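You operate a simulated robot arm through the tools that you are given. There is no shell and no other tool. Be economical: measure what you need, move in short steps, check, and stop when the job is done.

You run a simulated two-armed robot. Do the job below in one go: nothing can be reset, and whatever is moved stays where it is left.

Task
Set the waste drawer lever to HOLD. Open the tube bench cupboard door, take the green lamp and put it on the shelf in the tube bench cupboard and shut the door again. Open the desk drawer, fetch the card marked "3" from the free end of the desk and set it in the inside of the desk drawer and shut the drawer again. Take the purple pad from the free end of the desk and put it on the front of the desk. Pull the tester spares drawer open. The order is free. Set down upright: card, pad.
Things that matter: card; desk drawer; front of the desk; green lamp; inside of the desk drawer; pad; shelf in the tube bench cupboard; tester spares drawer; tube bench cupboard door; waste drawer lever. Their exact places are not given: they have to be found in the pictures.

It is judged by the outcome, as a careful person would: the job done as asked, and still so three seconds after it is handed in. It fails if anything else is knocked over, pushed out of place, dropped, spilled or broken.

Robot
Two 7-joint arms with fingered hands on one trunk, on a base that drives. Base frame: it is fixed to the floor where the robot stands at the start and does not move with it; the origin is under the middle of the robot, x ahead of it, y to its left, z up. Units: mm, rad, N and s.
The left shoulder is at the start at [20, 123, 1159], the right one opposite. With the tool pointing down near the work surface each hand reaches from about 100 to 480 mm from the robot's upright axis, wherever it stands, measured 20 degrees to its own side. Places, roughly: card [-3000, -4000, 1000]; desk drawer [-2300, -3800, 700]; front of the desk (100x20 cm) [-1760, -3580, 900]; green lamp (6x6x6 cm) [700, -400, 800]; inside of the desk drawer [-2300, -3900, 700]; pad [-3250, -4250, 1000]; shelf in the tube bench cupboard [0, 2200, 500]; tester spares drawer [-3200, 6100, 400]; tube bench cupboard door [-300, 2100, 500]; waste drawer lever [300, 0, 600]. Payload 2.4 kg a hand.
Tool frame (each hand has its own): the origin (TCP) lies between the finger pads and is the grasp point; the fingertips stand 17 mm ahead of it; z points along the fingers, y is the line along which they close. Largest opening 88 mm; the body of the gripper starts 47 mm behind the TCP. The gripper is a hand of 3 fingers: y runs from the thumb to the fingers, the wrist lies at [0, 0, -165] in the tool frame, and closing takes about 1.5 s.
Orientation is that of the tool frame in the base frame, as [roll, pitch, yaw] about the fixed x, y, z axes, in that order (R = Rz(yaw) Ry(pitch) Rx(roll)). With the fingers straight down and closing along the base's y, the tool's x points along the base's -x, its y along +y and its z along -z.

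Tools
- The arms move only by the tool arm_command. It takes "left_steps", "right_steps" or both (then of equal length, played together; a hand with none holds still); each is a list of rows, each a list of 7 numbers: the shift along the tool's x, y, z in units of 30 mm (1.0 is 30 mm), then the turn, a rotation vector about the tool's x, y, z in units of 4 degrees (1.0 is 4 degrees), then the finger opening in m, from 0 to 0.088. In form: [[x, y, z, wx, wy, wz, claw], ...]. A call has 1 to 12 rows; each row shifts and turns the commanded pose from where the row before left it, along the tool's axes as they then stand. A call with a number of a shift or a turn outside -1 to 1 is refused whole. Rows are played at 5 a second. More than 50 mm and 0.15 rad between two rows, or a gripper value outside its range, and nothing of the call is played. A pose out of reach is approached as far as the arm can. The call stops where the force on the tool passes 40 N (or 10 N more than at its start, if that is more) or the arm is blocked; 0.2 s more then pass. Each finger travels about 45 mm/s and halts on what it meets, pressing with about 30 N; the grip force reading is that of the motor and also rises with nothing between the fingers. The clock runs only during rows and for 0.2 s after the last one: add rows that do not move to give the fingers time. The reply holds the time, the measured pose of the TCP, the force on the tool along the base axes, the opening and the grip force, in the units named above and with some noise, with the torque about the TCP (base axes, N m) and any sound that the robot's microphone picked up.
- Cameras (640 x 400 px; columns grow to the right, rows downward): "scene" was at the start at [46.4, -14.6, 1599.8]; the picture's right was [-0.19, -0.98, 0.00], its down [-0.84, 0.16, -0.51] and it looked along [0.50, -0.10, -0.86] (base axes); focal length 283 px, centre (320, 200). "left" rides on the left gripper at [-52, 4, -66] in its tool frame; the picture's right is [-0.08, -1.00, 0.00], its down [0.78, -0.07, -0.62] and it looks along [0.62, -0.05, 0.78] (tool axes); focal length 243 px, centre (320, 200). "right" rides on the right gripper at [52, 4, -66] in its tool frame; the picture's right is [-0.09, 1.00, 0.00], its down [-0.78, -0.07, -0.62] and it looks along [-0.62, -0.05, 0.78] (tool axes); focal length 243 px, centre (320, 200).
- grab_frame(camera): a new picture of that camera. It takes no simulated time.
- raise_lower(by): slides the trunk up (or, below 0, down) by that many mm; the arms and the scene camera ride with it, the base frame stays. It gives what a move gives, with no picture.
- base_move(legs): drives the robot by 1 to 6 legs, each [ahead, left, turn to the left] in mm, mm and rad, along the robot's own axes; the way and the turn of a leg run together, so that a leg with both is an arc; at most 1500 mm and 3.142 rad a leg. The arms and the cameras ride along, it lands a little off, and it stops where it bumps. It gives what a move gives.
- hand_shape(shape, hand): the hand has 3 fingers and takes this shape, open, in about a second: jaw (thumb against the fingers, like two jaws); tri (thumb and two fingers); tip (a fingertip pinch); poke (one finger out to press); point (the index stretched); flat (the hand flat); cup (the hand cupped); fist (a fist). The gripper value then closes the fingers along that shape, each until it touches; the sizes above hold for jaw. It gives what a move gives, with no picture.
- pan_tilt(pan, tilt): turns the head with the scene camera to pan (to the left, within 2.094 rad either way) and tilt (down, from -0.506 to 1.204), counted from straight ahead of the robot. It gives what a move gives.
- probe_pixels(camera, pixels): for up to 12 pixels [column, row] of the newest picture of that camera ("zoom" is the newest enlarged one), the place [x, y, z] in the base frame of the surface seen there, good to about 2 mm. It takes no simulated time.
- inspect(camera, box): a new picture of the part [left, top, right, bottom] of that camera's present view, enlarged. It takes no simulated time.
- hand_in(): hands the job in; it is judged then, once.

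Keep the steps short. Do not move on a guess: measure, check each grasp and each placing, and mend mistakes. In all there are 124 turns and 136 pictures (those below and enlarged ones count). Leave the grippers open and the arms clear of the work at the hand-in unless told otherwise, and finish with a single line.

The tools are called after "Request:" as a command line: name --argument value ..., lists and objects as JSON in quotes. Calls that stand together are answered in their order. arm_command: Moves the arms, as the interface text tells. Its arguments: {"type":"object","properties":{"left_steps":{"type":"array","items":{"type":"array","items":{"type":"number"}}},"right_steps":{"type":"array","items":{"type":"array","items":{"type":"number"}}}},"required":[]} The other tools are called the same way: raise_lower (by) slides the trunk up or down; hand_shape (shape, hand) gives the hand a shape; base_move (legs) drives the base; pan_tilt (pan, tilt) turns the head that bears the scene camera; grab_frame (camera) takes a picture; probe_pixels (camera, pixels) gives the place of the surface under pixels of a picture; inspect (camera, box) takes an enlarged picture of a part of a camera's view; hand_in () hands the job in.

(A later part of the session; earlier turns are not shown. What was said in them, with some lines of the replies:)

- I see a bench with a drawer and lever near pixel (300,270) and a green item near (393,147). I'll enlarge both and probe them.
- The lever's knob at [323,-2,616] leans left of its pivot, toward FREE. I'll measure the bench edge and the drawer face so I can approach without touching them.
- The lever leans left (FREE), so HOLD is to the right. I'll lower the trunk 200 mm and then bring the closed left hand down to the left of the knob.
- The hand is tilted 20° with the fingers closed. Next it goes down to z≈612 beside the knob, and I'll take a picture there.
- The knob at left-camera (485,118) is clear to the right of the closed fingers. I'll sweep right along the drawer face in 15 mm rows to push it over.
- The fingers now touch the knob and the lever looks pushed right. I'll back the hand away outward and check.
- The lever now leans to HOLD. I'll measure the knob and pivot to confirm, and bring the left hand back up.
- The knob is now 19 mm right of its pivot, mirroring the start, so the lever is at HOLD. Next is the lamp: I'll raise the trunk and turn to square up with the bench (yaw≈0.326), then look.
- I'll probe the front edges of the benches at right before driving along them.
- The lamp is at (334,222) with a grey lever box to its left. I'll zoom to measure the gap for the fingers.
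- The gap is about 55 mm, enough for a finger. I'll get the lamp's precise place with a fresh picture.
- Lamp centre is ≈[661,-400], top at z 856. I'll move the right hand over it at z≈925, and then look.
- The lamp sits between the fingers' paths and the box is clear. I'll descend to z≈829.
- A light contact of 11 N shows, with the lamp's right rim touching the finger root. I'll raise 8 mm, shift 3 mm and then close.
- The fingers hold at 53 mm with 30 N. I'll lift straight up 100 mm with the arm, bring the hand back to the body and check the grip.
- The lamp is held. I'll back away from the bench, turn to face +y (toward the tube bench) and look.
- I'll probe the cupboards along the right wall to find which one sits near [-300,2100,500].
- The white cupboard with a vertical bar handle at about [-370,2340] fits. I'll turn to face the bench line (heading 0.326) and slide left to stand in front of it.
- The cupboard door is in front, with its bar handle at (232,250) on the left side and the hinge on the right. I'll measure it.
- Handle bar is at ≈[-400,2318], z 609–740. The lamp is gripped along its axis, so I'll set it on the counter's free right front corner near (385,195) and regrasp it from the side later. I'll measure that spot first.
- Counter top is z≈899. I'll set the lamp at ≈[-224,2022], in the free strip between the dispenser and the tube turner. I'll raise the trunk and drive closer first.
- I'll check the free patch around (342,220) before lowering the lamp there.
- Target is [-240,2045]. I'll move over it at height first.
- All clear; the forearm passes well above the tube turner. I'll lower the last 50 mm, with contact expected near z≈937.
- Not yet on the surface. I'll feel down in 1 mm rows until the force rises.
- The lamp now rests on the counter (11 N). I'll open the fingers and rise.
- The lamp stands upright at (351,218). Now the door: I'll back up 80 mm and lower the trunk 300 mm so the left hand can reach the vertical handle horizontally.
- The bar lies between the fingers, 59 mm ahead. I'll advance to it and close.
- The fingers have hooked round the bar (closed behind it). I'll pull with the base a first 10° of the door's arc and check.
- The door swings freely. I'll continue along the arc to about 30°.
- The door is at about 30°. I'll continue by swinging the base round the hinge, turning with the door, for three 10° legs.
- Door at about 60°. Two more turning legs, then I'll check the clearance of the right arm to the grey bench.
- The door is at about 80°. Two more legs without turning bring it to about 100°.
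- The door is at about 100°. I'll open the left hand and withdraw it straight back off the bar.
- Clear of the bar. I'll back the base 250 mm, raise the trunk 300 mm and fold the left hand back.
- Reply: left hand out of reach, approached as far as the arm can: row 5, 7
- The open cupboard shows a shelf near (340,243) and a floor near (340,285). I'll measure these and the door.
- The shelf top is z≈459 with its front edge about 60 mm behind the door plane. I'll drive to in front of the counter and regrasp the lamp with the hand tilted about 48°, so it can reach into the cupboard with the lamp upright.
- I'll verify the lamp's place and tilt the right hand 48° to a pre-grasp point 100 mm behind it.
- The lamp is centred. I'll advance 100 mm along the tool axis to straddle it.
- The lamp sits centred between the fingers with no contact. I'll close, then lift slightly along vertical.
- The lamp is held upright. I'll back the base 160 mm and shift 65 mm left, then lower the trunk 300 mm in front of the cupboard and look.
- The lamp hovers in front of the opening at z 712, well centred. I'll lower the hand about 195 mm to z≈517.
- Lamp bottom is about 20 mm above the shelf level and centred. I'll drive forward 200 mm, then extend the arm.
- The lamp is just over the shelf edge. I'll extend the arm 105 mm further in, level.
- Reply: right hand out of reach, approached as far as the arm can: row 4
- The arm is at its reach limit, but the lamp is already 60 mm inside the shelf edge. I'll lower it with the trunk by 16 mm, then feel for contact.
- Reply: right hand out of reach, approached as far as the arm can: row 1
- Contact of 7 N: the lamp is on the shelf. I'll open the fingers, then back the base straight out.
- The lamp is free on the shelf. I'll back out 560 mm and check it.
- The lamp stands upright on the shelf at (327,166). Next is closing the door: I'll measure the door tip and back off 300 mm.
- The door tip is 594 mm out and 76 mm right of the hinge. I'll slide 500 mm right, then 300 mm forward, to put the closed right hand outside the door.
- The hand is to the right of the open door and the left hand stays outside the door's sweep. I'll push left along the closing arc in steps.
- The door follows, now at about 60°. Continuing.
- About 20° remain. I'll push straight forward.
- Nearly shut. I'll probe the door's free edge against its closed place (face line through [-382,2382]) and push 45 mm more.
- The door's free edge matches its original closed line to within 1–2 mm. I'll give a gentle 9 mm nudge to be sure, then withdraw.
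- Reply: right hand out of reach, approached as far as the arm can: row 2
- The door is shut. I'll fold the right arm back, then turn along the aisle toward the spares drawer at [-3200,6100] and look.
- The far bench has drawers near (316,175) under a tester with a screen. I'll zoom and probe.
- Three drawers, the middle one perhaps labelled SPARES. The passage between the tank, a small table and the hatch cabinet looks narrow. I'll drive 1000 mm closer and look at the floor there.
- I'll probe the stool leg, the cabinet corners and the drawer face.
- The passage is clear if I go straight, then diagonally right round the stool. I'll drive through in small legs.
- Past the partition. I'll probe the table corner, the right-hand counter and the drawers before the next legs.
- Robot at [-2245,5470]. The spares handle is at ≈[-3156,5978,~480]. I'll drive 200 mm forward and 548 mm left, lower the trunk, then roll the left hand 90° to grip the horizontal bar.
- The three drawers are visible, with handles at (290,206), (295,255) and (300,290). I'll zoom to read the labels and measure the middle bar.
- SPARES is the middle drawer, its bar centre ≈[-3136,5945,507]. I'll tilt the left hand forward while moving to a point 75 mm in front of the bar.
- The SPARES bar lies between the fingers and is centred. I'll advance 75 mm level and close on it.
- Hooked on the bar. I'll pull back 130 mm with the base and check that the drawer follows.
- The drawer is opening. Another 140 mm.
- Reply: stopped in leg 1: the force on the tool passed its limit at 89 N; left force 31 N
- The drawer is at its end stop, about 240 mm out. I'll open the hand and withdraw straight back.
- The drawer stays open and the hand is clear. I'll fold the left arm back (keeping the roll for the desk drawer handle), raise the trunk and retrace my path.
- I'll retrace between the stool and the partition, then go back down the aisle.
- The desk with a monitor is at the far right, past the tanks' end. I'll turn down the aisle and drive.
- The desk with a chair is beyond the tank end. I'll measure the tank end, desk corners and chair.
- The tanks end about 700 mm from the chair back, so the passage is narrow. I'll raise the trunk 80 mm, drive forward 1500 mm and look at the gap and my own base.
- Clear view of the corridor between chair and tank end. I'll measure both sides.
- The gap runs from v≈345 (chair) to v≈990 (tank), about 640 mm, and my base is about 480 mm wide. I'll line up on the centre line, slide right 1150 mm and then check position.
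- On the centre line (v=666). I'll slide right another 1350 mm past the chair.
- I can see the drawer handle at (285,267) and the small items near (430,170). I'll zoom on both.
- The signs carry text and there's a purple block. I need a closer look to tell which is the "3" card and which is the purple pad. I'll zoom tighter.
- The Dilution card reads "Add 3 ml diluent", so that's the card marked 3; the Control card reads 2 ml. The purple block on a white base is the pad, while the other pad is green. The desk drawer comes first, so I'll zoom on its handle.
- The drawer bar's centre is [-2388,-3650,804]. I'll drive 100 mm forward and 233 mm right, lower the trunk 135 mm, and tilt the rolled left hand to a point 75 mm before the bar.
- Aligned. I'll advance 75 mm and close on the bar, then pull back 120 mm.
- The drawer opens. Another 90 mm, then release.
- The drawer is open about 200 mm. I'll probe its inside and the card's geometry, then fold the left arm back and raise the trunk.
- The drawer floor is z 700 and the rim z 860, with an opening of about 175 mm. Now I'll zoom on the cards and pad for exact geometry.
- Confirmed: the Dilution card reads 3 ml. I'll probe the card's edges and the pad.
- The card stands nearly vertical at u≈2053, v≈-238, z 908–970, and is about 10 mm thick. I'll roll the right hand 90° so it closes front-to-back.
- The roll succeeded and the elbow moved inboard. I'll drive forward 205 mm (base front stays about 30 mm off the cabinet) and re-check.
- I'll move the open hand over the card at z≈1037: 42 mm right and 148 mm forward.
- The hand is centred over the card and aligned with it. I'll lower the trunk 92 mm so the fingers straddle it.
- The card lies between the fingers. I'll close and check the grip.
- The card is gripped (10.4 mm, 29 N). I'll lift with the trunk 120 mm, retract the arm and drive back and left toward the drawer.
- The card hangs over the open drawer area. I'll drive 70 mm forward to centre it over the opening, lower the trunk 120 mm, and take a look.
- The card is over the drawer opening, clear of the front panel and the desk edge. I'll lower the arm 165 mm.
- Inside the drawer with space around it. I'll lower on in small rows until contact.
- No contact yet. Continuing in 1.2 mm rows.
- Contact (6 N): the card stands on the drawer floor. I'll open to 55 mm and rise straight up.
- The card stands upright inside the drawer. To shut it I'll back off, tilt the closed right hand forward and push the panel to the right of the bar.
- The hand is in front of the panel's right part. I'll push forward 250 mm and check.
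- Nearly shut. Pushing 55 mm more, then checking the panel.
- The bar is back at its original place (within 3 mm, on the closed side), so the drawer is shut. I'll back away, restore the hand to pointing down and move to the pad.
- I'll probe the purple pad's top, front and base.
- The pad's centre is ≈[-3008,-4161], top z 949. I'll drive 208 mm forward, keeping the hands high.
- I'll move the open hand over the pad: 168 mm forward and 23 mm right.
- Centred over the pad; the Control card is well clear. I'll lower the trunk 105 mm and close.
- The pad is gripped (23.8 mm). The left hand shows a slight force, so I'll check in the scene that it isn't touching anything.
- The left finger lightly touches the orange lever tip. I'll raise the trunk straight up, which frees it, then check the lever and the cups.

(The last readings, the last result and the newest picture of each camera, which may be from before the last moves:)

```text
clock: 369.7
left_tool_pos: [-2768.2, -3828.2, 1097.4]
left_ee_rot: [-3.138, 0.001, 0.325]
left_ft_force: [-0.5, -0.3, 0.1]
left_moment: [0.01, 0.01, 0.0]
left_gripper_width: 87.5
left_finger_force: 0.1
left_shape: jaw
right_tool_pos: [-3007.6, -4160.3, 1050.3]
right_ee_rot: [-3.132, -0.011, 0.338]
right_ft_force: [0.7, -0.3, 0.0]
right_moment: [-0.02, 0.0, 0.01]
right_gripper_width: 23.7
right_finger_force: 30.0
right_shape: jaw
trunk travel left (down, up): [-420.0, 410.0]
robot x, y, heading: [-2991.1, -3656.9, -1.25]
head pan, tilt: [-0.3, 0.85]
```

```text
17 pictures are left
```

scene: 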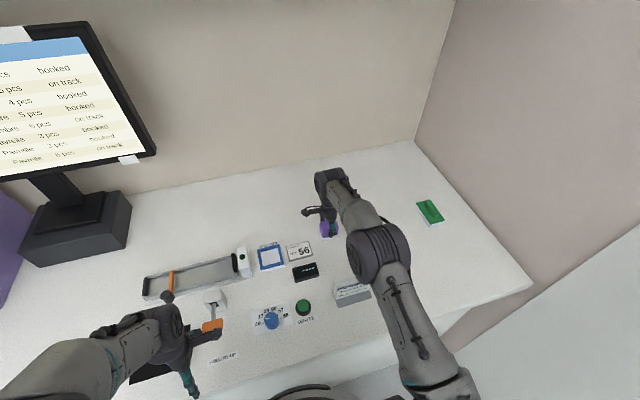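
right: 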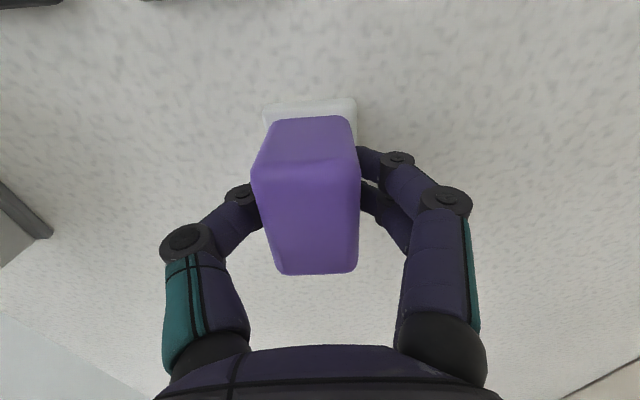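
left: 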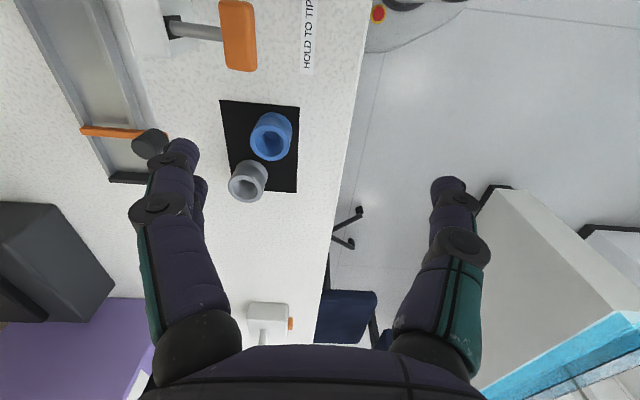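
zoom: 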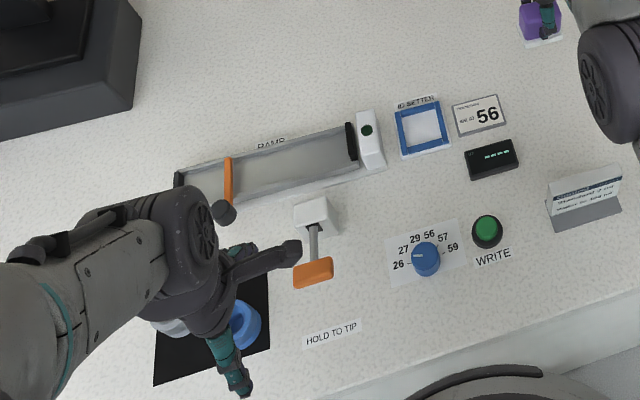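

The lever, cups and gate look as before, and the pad is held at 23.7 mm. I'll retract the arm, back off and drive left to view the front strip of the desk.

Request:
arm_command --right_steps '[[0.111, -0.798, 0, 0, 0, 0, 0.01], [0.111, -0.798, 0, 0, 0, 0, 0.01], [0.111, -0.798, 0, 0, 0, 0, 0.01], [0.111, -0.798, 0, 0, 0, 0, 0.01], [0.111, -0.798, 0, 0, 0, 0, 0.01], [0.111, -0.798, 0, 0, 0, 0, 0.01], [0.111, -0.798, 0, 0, 0, 0, 0.01]]'

Request:
base_move --legs '[[-260, 0, 0.005], [0, 640, 0]]'

Request:
pan_tilt --pan 0.15 --tilt 0.95

Request:
grab_frame --camera "scene"

```text
clock: 371.3
left_tool_pos: [-2768.0, -3828.4, 1098.7]
left_ee_rot: [-3.138, 0.001, 0.321]
left_ft_force: [-0.1, 0.3, 0.7]
left_moment: [-0.02, 0.02, 0.02]
left_gripper_width: 88.0
left_finger_force: 0.1
left_shape: jaw
right_tool_pos: [-3040.9, -3993.8, 1050.5]
right_ee_rot: [-3.135, -0.01, 0.338]
right_ft_force: [0.6, 0.6, 0.2]
right_moment: [0.01, 0.02, -0.01]
right_gripper_width: 23.7
right_finger_force: 30.1
right_shape: jaw
trunk travel left (down, up): [-420.0, 410.0]
robot x, y, heading: [-2991.6, -3655.0, -1.245]
head pan, tilt: [-0.3, 0.85]
```

```text
clock: 376.3
left_tool_pos: [-2246.1, -3379.7, 1098.6]
left_ee_rot: [-3.14, 0.0, 0.325]
left_ft_force: [-0.6, 0.4, 0.5]
left_moment: [-0.01, 0.02, -0.03]
left_gripper_width: 87.9
left_finger_force: 0.2
left_shape: jaw
right_tool_pos: [-2519.0, -3544.1, 1049.7]
right_ee_rot: [-3.134, -0.011, 0.34]
right_ft_force: [-0.1, 0.2, -1.1]
right_moment: [0.0, -0.04, 0.02]
right_gripper_width: 23.9
right_finger_force: 30.2
right_shape: jaw
trunk travel left (down, up): [-420.0, 410.0]
robot x, y, heading: [-2470.6, -3207.8, -1.25]
head pan, tilt: [-0.3, 0.85]
```

```text
clock: 377.2
left_tool_pos: [-2247.4, -3377.9, 1098.4]
left_ee_rot: [-3.139, 0.0, 0.326]
left_ft_force: [0.1, -0.1, -0.2]
left_moment: [0.0, 0.0, -0.02]
left_gripper_width: 87.8
left_finger_force: 0.0
left_shape: jaw
right_tool_pos: [-2519.3, -3544.2, 1051.6]
right_ee_rot: [-3.133, -0.011, 0.339]
right_ft_force: [-0.2, -1.1, -1.0]
right_moment: [0.0, 0.01, 0.03]
right_gripper_width: 23.3
right_finger_force: 29.6
right_shape: jaw
trunk travel left (down, up): [-420.0, 410.0]
robot x, y, heading: [-2469.5, -3209.7, -1.241]
head pan, tilt: [0.15, 0.949]
```

```text
16 pictures are left
```

scene: 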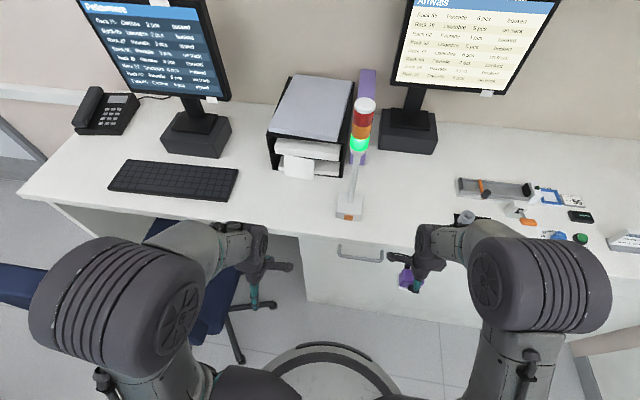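

The free strip is around (290,205), between the keyboard and the light tower. I'll probe it.

Request:
probe_pixels --camera "scene" --pixels '[[290, 200], [290, 215], [270, 200], [310, 205], [237, 185], [225, 200], [338, 212], [350, 222], [300, 178], [290, 228], [345, 195], [278, 170]]'

```text
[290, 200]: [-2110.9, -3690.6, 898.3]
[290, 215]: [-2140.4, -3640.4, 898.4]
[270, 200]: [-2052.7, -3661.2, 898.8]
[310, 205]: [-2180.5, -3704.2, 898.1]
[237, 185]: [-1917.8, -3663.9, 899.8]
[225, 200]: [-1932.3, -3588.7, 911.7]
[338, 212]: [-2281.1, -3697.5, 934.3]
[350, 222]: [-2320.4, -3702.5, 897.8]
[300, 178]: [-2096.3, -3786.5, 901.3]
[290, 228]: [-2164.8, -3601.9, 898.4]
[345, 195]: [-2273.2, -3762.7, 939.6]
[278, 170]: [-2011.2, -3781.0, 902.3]
```

The spot at u≈930, v≈-88 (≈[-2132,-3684]) is free on all sides. I'll move the left hand outward, then drive 110 mm left and 170 mm forward.

Request:
arm_command --left_steps '[[1, -0.5, 0, 0, 0, 0, 0.088], [1, -0.5, 0, 0, 0, 0, 0.088]]'

Request:
base_move --legs '[[0, 108, -0.004], [170, 0, 0]]'

```text
clock: 377.8
left_tool_pos: [-2232.9, -3354.9, 1097.5]
left_ee_rot: [-3.107, 0.001, 0.321]
left_ft_force: [0.9, -0.2, -0.6]
left_moment: [-0.01, 0.03, -0.02]
left_gripper_width: 87.8
left_finger_force: 0.1
left_shape: jaw
left hand out of reach, approached as far as the arm can: row 1, 2
right_tool_pos: [-2520.9, -3545.2, 1050.5]
right_ee_rot: [-3.133, -0.012, 0.34]
right_ft_force: [-0.2, 0.5, -0.3]
right_moment: [-0.01, 0.0, -0.03]
right_gripper_width: 23.3
right_finger_force: 30.0
right_shape: jaw
trunk travel left (down, up): [-420.0, 410.0]
robot x, y, heading: [-2470.6, -3206.7, -1.251]
head pan, tilt: [0.15, 0.949]
```

```text
clock: 380.0
left_tool_pos: [-2075.0, -3484.8, 1098.2]
left_ee_rot: [-3.109, 0.004, 0.316]
left_ft_force: [0.3, -0.1, 0.0]
left_moment: [-0.01, 0.03, 0.02]
left_gripper_width: 88.0
left_finger_force: 0.1
left_shape: jaw
right_tool_pos: [-2363.9, -3672.0, 1049.4]
right_ee_rot: [-3.131, -0.011, 0.336]
right_ft_force: [0.2, 0.4, -0.1]
right_moment: [0.01, 0.01, -0.01]
right_gripper_width: 23.7
right_finger_force: 29.8
right_shape: jaw
trunk travel left (down, up): [-420.0, 410.0]
robot x, y, heading: [-2309.9, -3334.6, -1.253]
head pan, tilt: [0.15, 0.949]
```

The light tower is close to the direct path, so I'll first back the base 90 mm, shift the right hand 215 mm left there, then look.

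Request:
base_move --legs '[[-90, 0, 0]]'

Request:
arm_command --right_steps '[[0.9, 0, 0, 0, 0, 0, 0.01], [0.9, 0, 0, 0, 0, 0, 0.01], [0.9, 0, 0, 0, 0, 0, 0.01], [0.9, 0, 0, 0, 0, 0, 0.01], [0.9, 0, 0, 0, 0, 0, 0.01], [0.9, 0, 0, 0, 0, 0, 0.01], [0.9, 0, 0, 0, 0, 0, 0.01], [0.9, 0, 0, 0, 0, 0, 0.01]]'

Request:
grab_frame --camera "scene"

```text
clock: 381.1
left_tool_pos: [-2103.7, -3398.3, 1099.3]
left_ee_rot: [-3.111, 0.004, 0.317]
left_ft_force: [0.4, -0.6, 0.3]
left_moment: [-0.02, 0.0, -0.01]
left_gripper_width: 87.9
left_finger_force: 0.0
left_shape: jaw
right_tool_pos: [-2393.5, -3585.1, 1050.1]
right_ee_rot: [-3.134, -0.01, 0.337]
right_ft_force: [-0.4, 0.0, -0.4]
right_moment: [-0.01, 0.03, -0.01]
right_gripper_width: 23.7
right_finger_force: 29.8
right_shape: jaw
trunk travel left (down, up): [-420.0, 410.0]
robot x, y, heading: [-2340.7, -3250.7, -1.252]
head pan, tilt: [0.15, 0.949]
```

```text
clock: 382.9
left_tool_pos: [-2102.8, -3399.0, 1098.0]
left_ee_rot: [-3.108, 0.003, 0.317]
left_ft_force: [-0.3, 0.3, -0.3]
left_moment: [0.01, 0.01, 0.03]
left_gripper_width: 87.8
left_finger_force: 0.0
left_shape: jaw
right_tool_pos: [-2186.9, -3515.7, 1053.5]
right_ee_rot: [-3.134, -0.008, 0.335]
right_ft_force: [-0.2, 0.4, -1.3]
right_moment: [0.0, 0.01, 0.03]
right_gripper_width: 23.6
right_finger_force: 30.2
right_shape: jaw
trunk travel left (down, up): [-420.0, 410.0]
robot x, y, heading: [-2338.4, -3249.8, -1.255]
head pan, tilt: [0.15, 0.949]
```

```text
15 pictures are left
```

scene: 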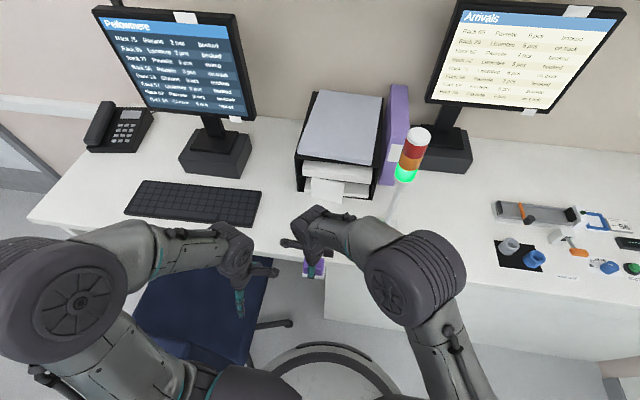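

I'll check the clearance of the right elbow and forearm to the light tower.

Request:
probe_pixels --camera "scene" --pixels '[[400, 245], [370, 260], [440, 245], [417, 135], [405, 172], [393, 205], [350, 235], [322, 212], [313, 268], [320, 190]]'

```text
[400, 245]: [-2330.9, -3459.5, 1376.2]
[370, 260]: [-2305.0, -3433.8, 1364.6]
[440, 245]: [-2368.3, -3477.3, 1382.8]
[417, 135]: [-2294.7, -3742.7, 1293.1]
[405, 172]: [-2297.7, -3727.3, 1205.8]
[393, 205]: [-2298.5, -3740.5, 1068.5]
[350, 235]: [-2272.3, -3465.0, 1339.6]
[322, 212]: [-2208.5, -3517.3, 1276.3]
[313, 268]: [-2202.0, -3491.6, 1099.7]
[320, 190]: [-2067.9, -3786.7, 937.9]
```

Clearance is enough if I place slightly further left, at u≈900 (≈[-2103,-3675]). I'll drive 90 mm forward, then shift the arm 27 mm left and 88 mm forward.

Request:
base_move --legs '[[90, 0, 0]]'

Request:
arm_command --right_steps '[[0.225, 0.73, 0, 0, 0, 0, 0.01], [0.225, 0.73, 0, 0, 0, 0, 0.01], [0.225, 0.73, 0, 0, 0, 0, 0.01], [0.225, 0.73, 0, 0, 0, 0, 0.01], [0, 0, 0, 0, 0, 0, 0.01]]'

Request:
grab_frame --camera "right"

Request:
grab_frame --camera "scene"

```text
clock: 384.0
left_tool_pos: [-2074.7, -3485.9, 1096.8]
left_ee_rot: [-3.109, 0.004, 0.314]
left_ft_force: [0.5, -0.7, 0.6]
left_moment: [0.0, 0.0, 0.0]
left_gripper_width: 88.0
left_finger_force: 0.0
left_shape: jaw
right_tool_pos: [-2160.9, -3602.3, 1053.3]
right_ee_rot: [-3.134, -0.012, 0.336]
right_ft_force: [-0.4, 0.2, -0.3]
right_moment: [0.01, 0.01, 0.0]
right_gripper_width: 23.4
right_finger_force: 30.1
right_shape: jaw
trunk travel left (down, up): [-420.0, 410.0]
robot x, y, heading: [-2312.3, -3338.0, -1.252]
head pan, tilt: [0.15, 0.949]
```

```text
clock: 385.2
left_tool_pos: [-2075.8, -3484.3, 1097.8]
left_ee_rot: [-3.109, 0.004, 0.315]
left_ft_force: [0.0, 0.9, -0.5]
left_moment: [0.01, -0.07, 0.03]
left_gripper_width: 87.9
left_finger_force: 0.1
left_shape: jaw
right_tool_pos: [-2102.2, -3663.6, 1054.4]
right_ee_rot: [-3.141, -0.015, 0.37]
right_ft_force: [0.1, 0.7, 0.5]
right_moment: [-0.01, 0.01, 0.0]
right_gripper_width: 23.6
right_finger_force: 30.0
right_shape: jaw
right hand out of reach, approached as far as the arm can: row 4
trunk travel left (down, up): [-420.0, 410.0]
robot x, y, heading: [-2310.6, -3335.8, -1.255]
head pan, tilt: [0.15, 0.949]
```

```text
14 pictures are left
```

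right: 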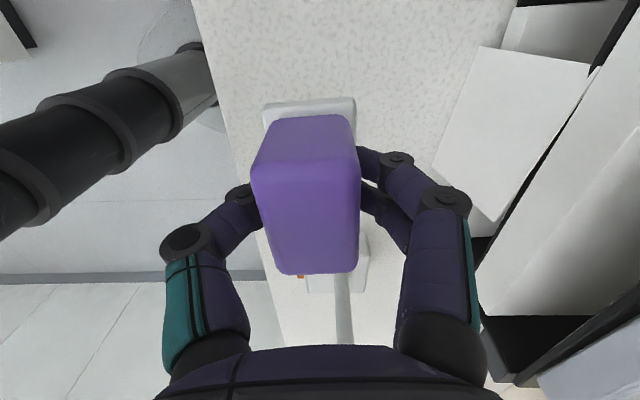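

```text
13 pictures are left
```

scene: 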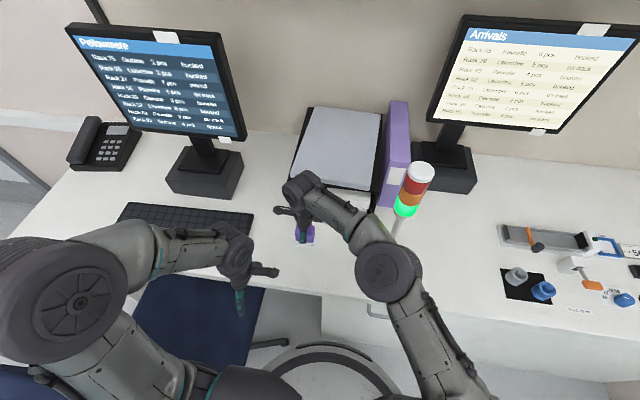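

The pad hangs over the free strip, clear of the paper tray and tower. I'll lower the trunk 112 mm.

Request:
raise_lower --by -112

Request:
raise_lower --by -6

Request:
grab_frame --camera "right"

```text
clock: 386.7
left_tool_pos: [-2075.4, -3482.9, 985.9]
left_ee_rot: [-3.107, 0.004, 0.317]
left_ft_force: [0.1, -0.7, 0.0]
left_moment: [0.06, -0.01, 0.01]
left_gripper_width: 87.9
left_finger_force: 0.0
left_shape: jaw
right_tool_pos: [-2103.5, -3664.0, 943.4]
right_ee_rot: [-3.141, -0.018, 0.373]
right_ft_force: [0.2, 0.0, -1.1]
right_moment: [-0.04, -0.03, 0.01]
right_gripper_width: 23.5
right_finger_force: 29.4
right_shape: jaw
trunk travel left (down, up): [-308.0, 522.0]
robot x, y, heading: [-2313.3, -3330.6, -1.252]
head pan, tilt: [0.15, 0.949]
```

```text
clock: 387.2
left_tool_pos: [-2076.2, -3484.4, 978.8]
left_ee_rot: [-3.109, 0.003, 0.317]
left_ft_force: [0.6, 0.1, 0.3]
left_moment: [-0.05, -0.01, -0.02]
left_gripper_width: 87.8
left_finger_force: 0.0
left_shape: jaw
right_tool_pos: [-2102.1, -3663.6, 936.6]
right_ee_rot: [-3.141, -0.018, 0.374]
right_ft_force: [0.0, -0.2, 0.3]
right_moment: [0.01, -0.02, 0.02]
right_gripper_width: 23.5
right_finger_force: 30.4
right_shape: jaw
trunk travel left (down, up): [-302.0, 528.0]
robot x, y, heading: [-2310.3, -3336.3, -1.25]
head pan, tilt: [0.15, 0.949]
```

```text
12 pictures are left
```

right: 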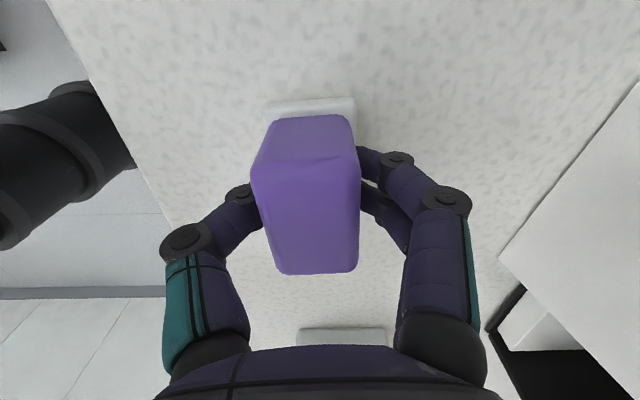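

Close to the surface. I'll lower 2 mm at a time until contact.

Request:
raise_lower --by -2

Request:
raise_lower --by -1

```text
clock: 387.7
left_tool_pos: [-2074.4, -3483.7, 978.2]
left_ee_rot: [-3.108, 0.001, 0.316]
left_ft_force: [0.2, -1.2, 0.2]
left_moment: [0.03, -0.04, -0.01]
left_gripper_width: 88.0
left_finger_force: 0.1
left_shape: jaw
right_tool_pos: [-2102.2, -3663.1, 935.1]
right_ee_rot: [-3.141, -0.017, 0.374]
right_ft_force: [-0.3, 0.6, -0.7]
right_moment: [0.01, 0.02, 0.01]
right_gripper_width: 23.5
right_finger_force: 30.6
right_shape: jaw
trunk travel left (down, up): [-300.0, 530.0]
robot x, y, heading: [-2311.5, -3338.8, -1.25]
head pan, tilt: [0.15, 0.949]
```

```text
clock: 388.2
left_tool_pos: [-2075.6, -3484.5, 976.5]
left_ee_rot: [-3.109, 0.004, 0.316]
left_ft_force: [-0.4, 0.8, 0.1]
left_moment: [-0.02, 0.01, -0.01]
left_gripper_width: 88.0
left_finger_force: 0.1
left_shape: jaw
right_tool_pos: [-2102.5, -3663.4, 933.5]
right_ee_rot: [3.14, -0.017, 0.372]
right_ft_force: [-0.3, 0.4, 2.4]
right_moment: [0.01, -0.03, 0.0]
right_gripper_width: 23.6
right_finger_force: 29.7
right_shape: jaw
trunk travel left (down, up): [-299.0, 531.0]
robot x, y, heading: [-2312.2, -3336.4, -1.254]
head pan, tilt: [0.15, 0.949]
```

Contact (2.4 N). One more millimetre, then I'll open and rise with the trunk.

Request:
raise_lower --by -0.7

Request:
arm_command --right_steps '[[0, 0, 0, 0, 0, 0, 0.035], [0, 0, 0, 0, 0, 0, 0.055], [0, 0, 0, 0, 0, 0, 0.07], [0, 0, 0, 0, 0, 0, 0.07], [0, 0, 0, 0, 0, 0, 0.07]]'

Request:
raise_lower --by 130

Request:
grab_frame --camera "right"

```text
clock: 388.8
left_tool_pos: [-2075.4, -3484.8, 977.0]
left_ee_rot: [-3.11, 0.002, 0.317]
left_ft_force: [-0.5, -1.0, -0.8]
left_moment: [0.0, 0.03, 0.0]
left_gripper_width: 87.8
left_finger_force: 0.0
left_shape: jaw
right_tool_pos: [-2104.2, -3663.7, 932.7]
right_ee_rot: [3.139, -0.017, 0.371]
right_ft_force: [-0.3, 0.5, 6.5]
right_moment: [-0.01, 0.01, -0.02]
right_gripper_width: 23.7
right_finger_force: 29.8
right_shape: jaw
trunk travel left (down, up): [-298.0, 532.0]
robot x, y, heading: [-2314.4, -3334.8, -1.245]
head pan, tilt: [0.15, 0.949]
```

```text
clock: 390.0
left_tool_pos: [-2075.4, -3485.0, 976.4]
left_ee_rot: [-3.106, 0.003, 0.316]
left_ft_force: [-0.5, -0.3, 0.3]
left_moment: [0.01, -0.02, 0.04]
left_gripper_width: 87.9
left_finger_force: 0.0
left_shape: jaw
right_tool_pos: [-2103.0, -3662.7, 932.9]
right_ee_rot: [-3.141, -0.018, 0.373]
right_ft_force: [0.3, 0.9, 0.5]
right_moment: [0.01, 0.02, -0.01]
right_gripper_width: 69.7
right_finger_force: 0.0
right_shape: jaw
trunk travel left (down, up): [-298.0, 532.0]
robot x, y, heading: [-2315.8, -3335.4, -1.253]
head pan, tilt: [0.15, 0.949]
```

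```text
clock: 391.5
left_tool_pos: [-2075.0, -3484.1, 1106.5]
left_ee_rot: [-3.107, 0.002, 0.316]
left_ft_force: [0.5, 0.1, -1.0]
left_moment: [0.03, -0.01, 0.02]
left_gripper_width: 88.0
left_finger_force: 0.0
left_shape: jaw
right_tool_pos: [-2103.8, -3664.3, 1063.0]
right_ee_rot: [-3.142, -0.016, 0.375]
right_ft_force: [0.0, 0.6, 0.9]
right_moment: [0.01, 0.01, -0.01]
right_gripper_width: 70.0
right_finger_force: 0.3
right_shape: jaw
trunk travel left (down, up): [-428.0, 402.0]
robot x, y, heading: [-2313.7, -3339.1, -1.256]
head pan, tilt: [0.15, 0.949]
```

```text
11 pictures are left
```

right: 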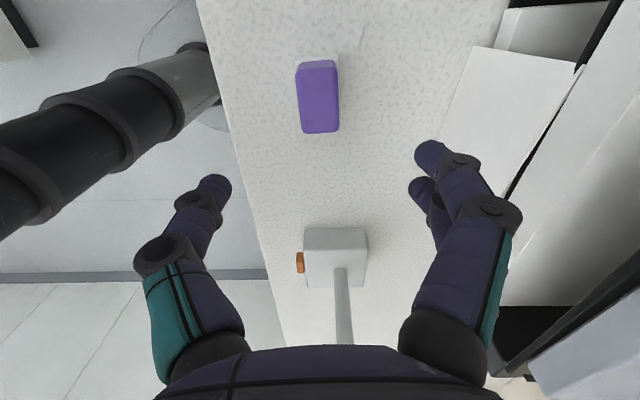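

The pad stands upright on the front of the desk. I'll back the base straight away and take a final look.

Request:
base_move --legs '[[-280, 0, 0]]'

Request:
pan_tilt --pan -0.1 --tilt 0.8

Request:
grab_frame --camera "scene"

```text
clock: 393.5
left_tool_pos: [-2162.7, -3218.4, 1106.3]
left_ee_rot: [-3.111, 0.004, 0.318]
left_ft_force: [-0.6, 0.0, -0.9]
left_moment: [0.0, -0.04, -0.02]
left_gripper_width: 87.9
left_finger_force: 0.0
left_shape: jaw
right_tool_pos: [-2190.4, -3397.8, 1062.9]
right_ee_rot: [3.14, -0.017, 0.376]
right_ft_force: [-0.1, -0.7, -0.2]
right_moment: [0.02, -0.04, 0.03]
right_gripper_width: 69.8
right_finger_force: 0.1
right_shape: jaw
trunk travel left (down, up): [-428.0, 402.0]
robot x, y, heading: [-2403.6, -3070.5, -1.255]
head pan, tilt: [0.15, 0.949]
```

```text
clock: 394.3
left_tool_pos: [-2162.9, -3219.8, 1106.4]
left_ee_rot: [-3.107, 0.004, 0.318]
left_ft_force: [-0.5, -0.1, -0.7]
left_moment: [0.0, -0.04, -0.01]
left_gripper_width: 87.7
left_finger_force: 0.0
left_shape: jaw
right_tool_pos: [-2189.9, -3396.9, 1062.8]
right_ee_rot: [-3.14, -0.017, 0.374]
right_ft_force: [0.3, 0.2, -0.6]
right_moment: [0.02, 0.0, -0.01]
right_gripper_width: 69.7
right_finger_force: 0.0
right_shape: jaw
trunk travel left (down, up): [-428.0, 402.0]
robot x, y, heading: [-2399.8, -3075.3, -1.252]
head pan, tilt: [-0.099, 0.799]
```

```text
10 pictures are left
```

scene: 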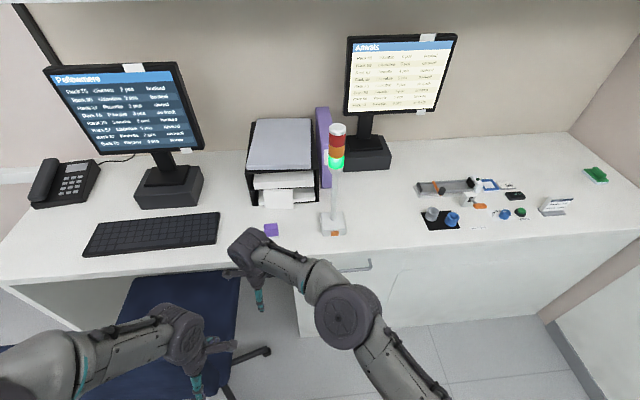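

The pad is at (271,230) on the desk's front strip and the drawer is shut. One last zoom to check that the small items at the free end are undisturbed.

Request:
inspect --camera "scene" --box '[400, 150, 620, 260]'

Request:
inspect --camera "scene" --box '[240, 200, 420, 320]'

Request:
arm_command --right_steps '[[0, 0, 0, 0, 0, 0, 0.088], [-0.8, 0, -0.3, 0, 0, 0, 0.088], [-0.8, 0, -0.3, 0, 0, 0, 0.088]]'

```text
2.91 times, centred on (510, 205) of scene
```

zoom: 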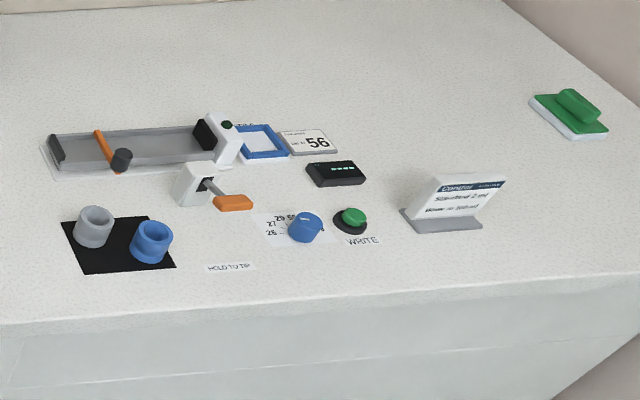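

```text
3.33 times, centred on (330, 260) of scene
```

zoom: 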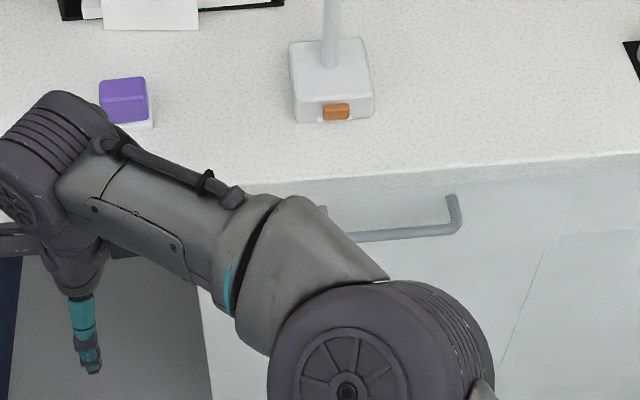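

```text
clock: 395.1
left_tool_pos: [-2163.4, -3217.5, 1105.9]
left_ee_rot: [-3.108, 0.005, 0.319]
left_ft_force: [0.4, -0.8, 0.1]
left_moment: [-0.03, -0.02, -0.02]
left_gripper_width: 87.7
left_finger_force: 0.1
left_shape: jaw
right_tool_pos: [-2235.4, -3413.9, 1080.0]
right_ee_rot: [3.141, -0.017, 0.374]
right_ft_force: [0.4, 0.0, -0.3]
right_moment: [-0.03, -0.01, 0.0]
right_gripper_width: 87.8
right_finger_force: 0.1
right_shape: jaw
trunk travel left (down, up): [-428.0, 402.0]
robot x, y, heading: [-2399.6, -3070.8, -1.252]
head pan, tilt: [-0.099, 0.799]
```

Everything is in place: the items at the free end are undisturbed, the drawer is shut, the pad is upright, and the hands are open and clear. Handing in.

Request:
hand_in

```text
The job is handed in.
```

The whole job is done and handed in: the lever is at HOLD, the lamp and the "3" card are shut away, the purple pad is on the front of the desk, and the spares drawer is open. While I took the pad, my left hand briefly touched the orange "HOLD TO TIP" lever; nothing there looks moved.
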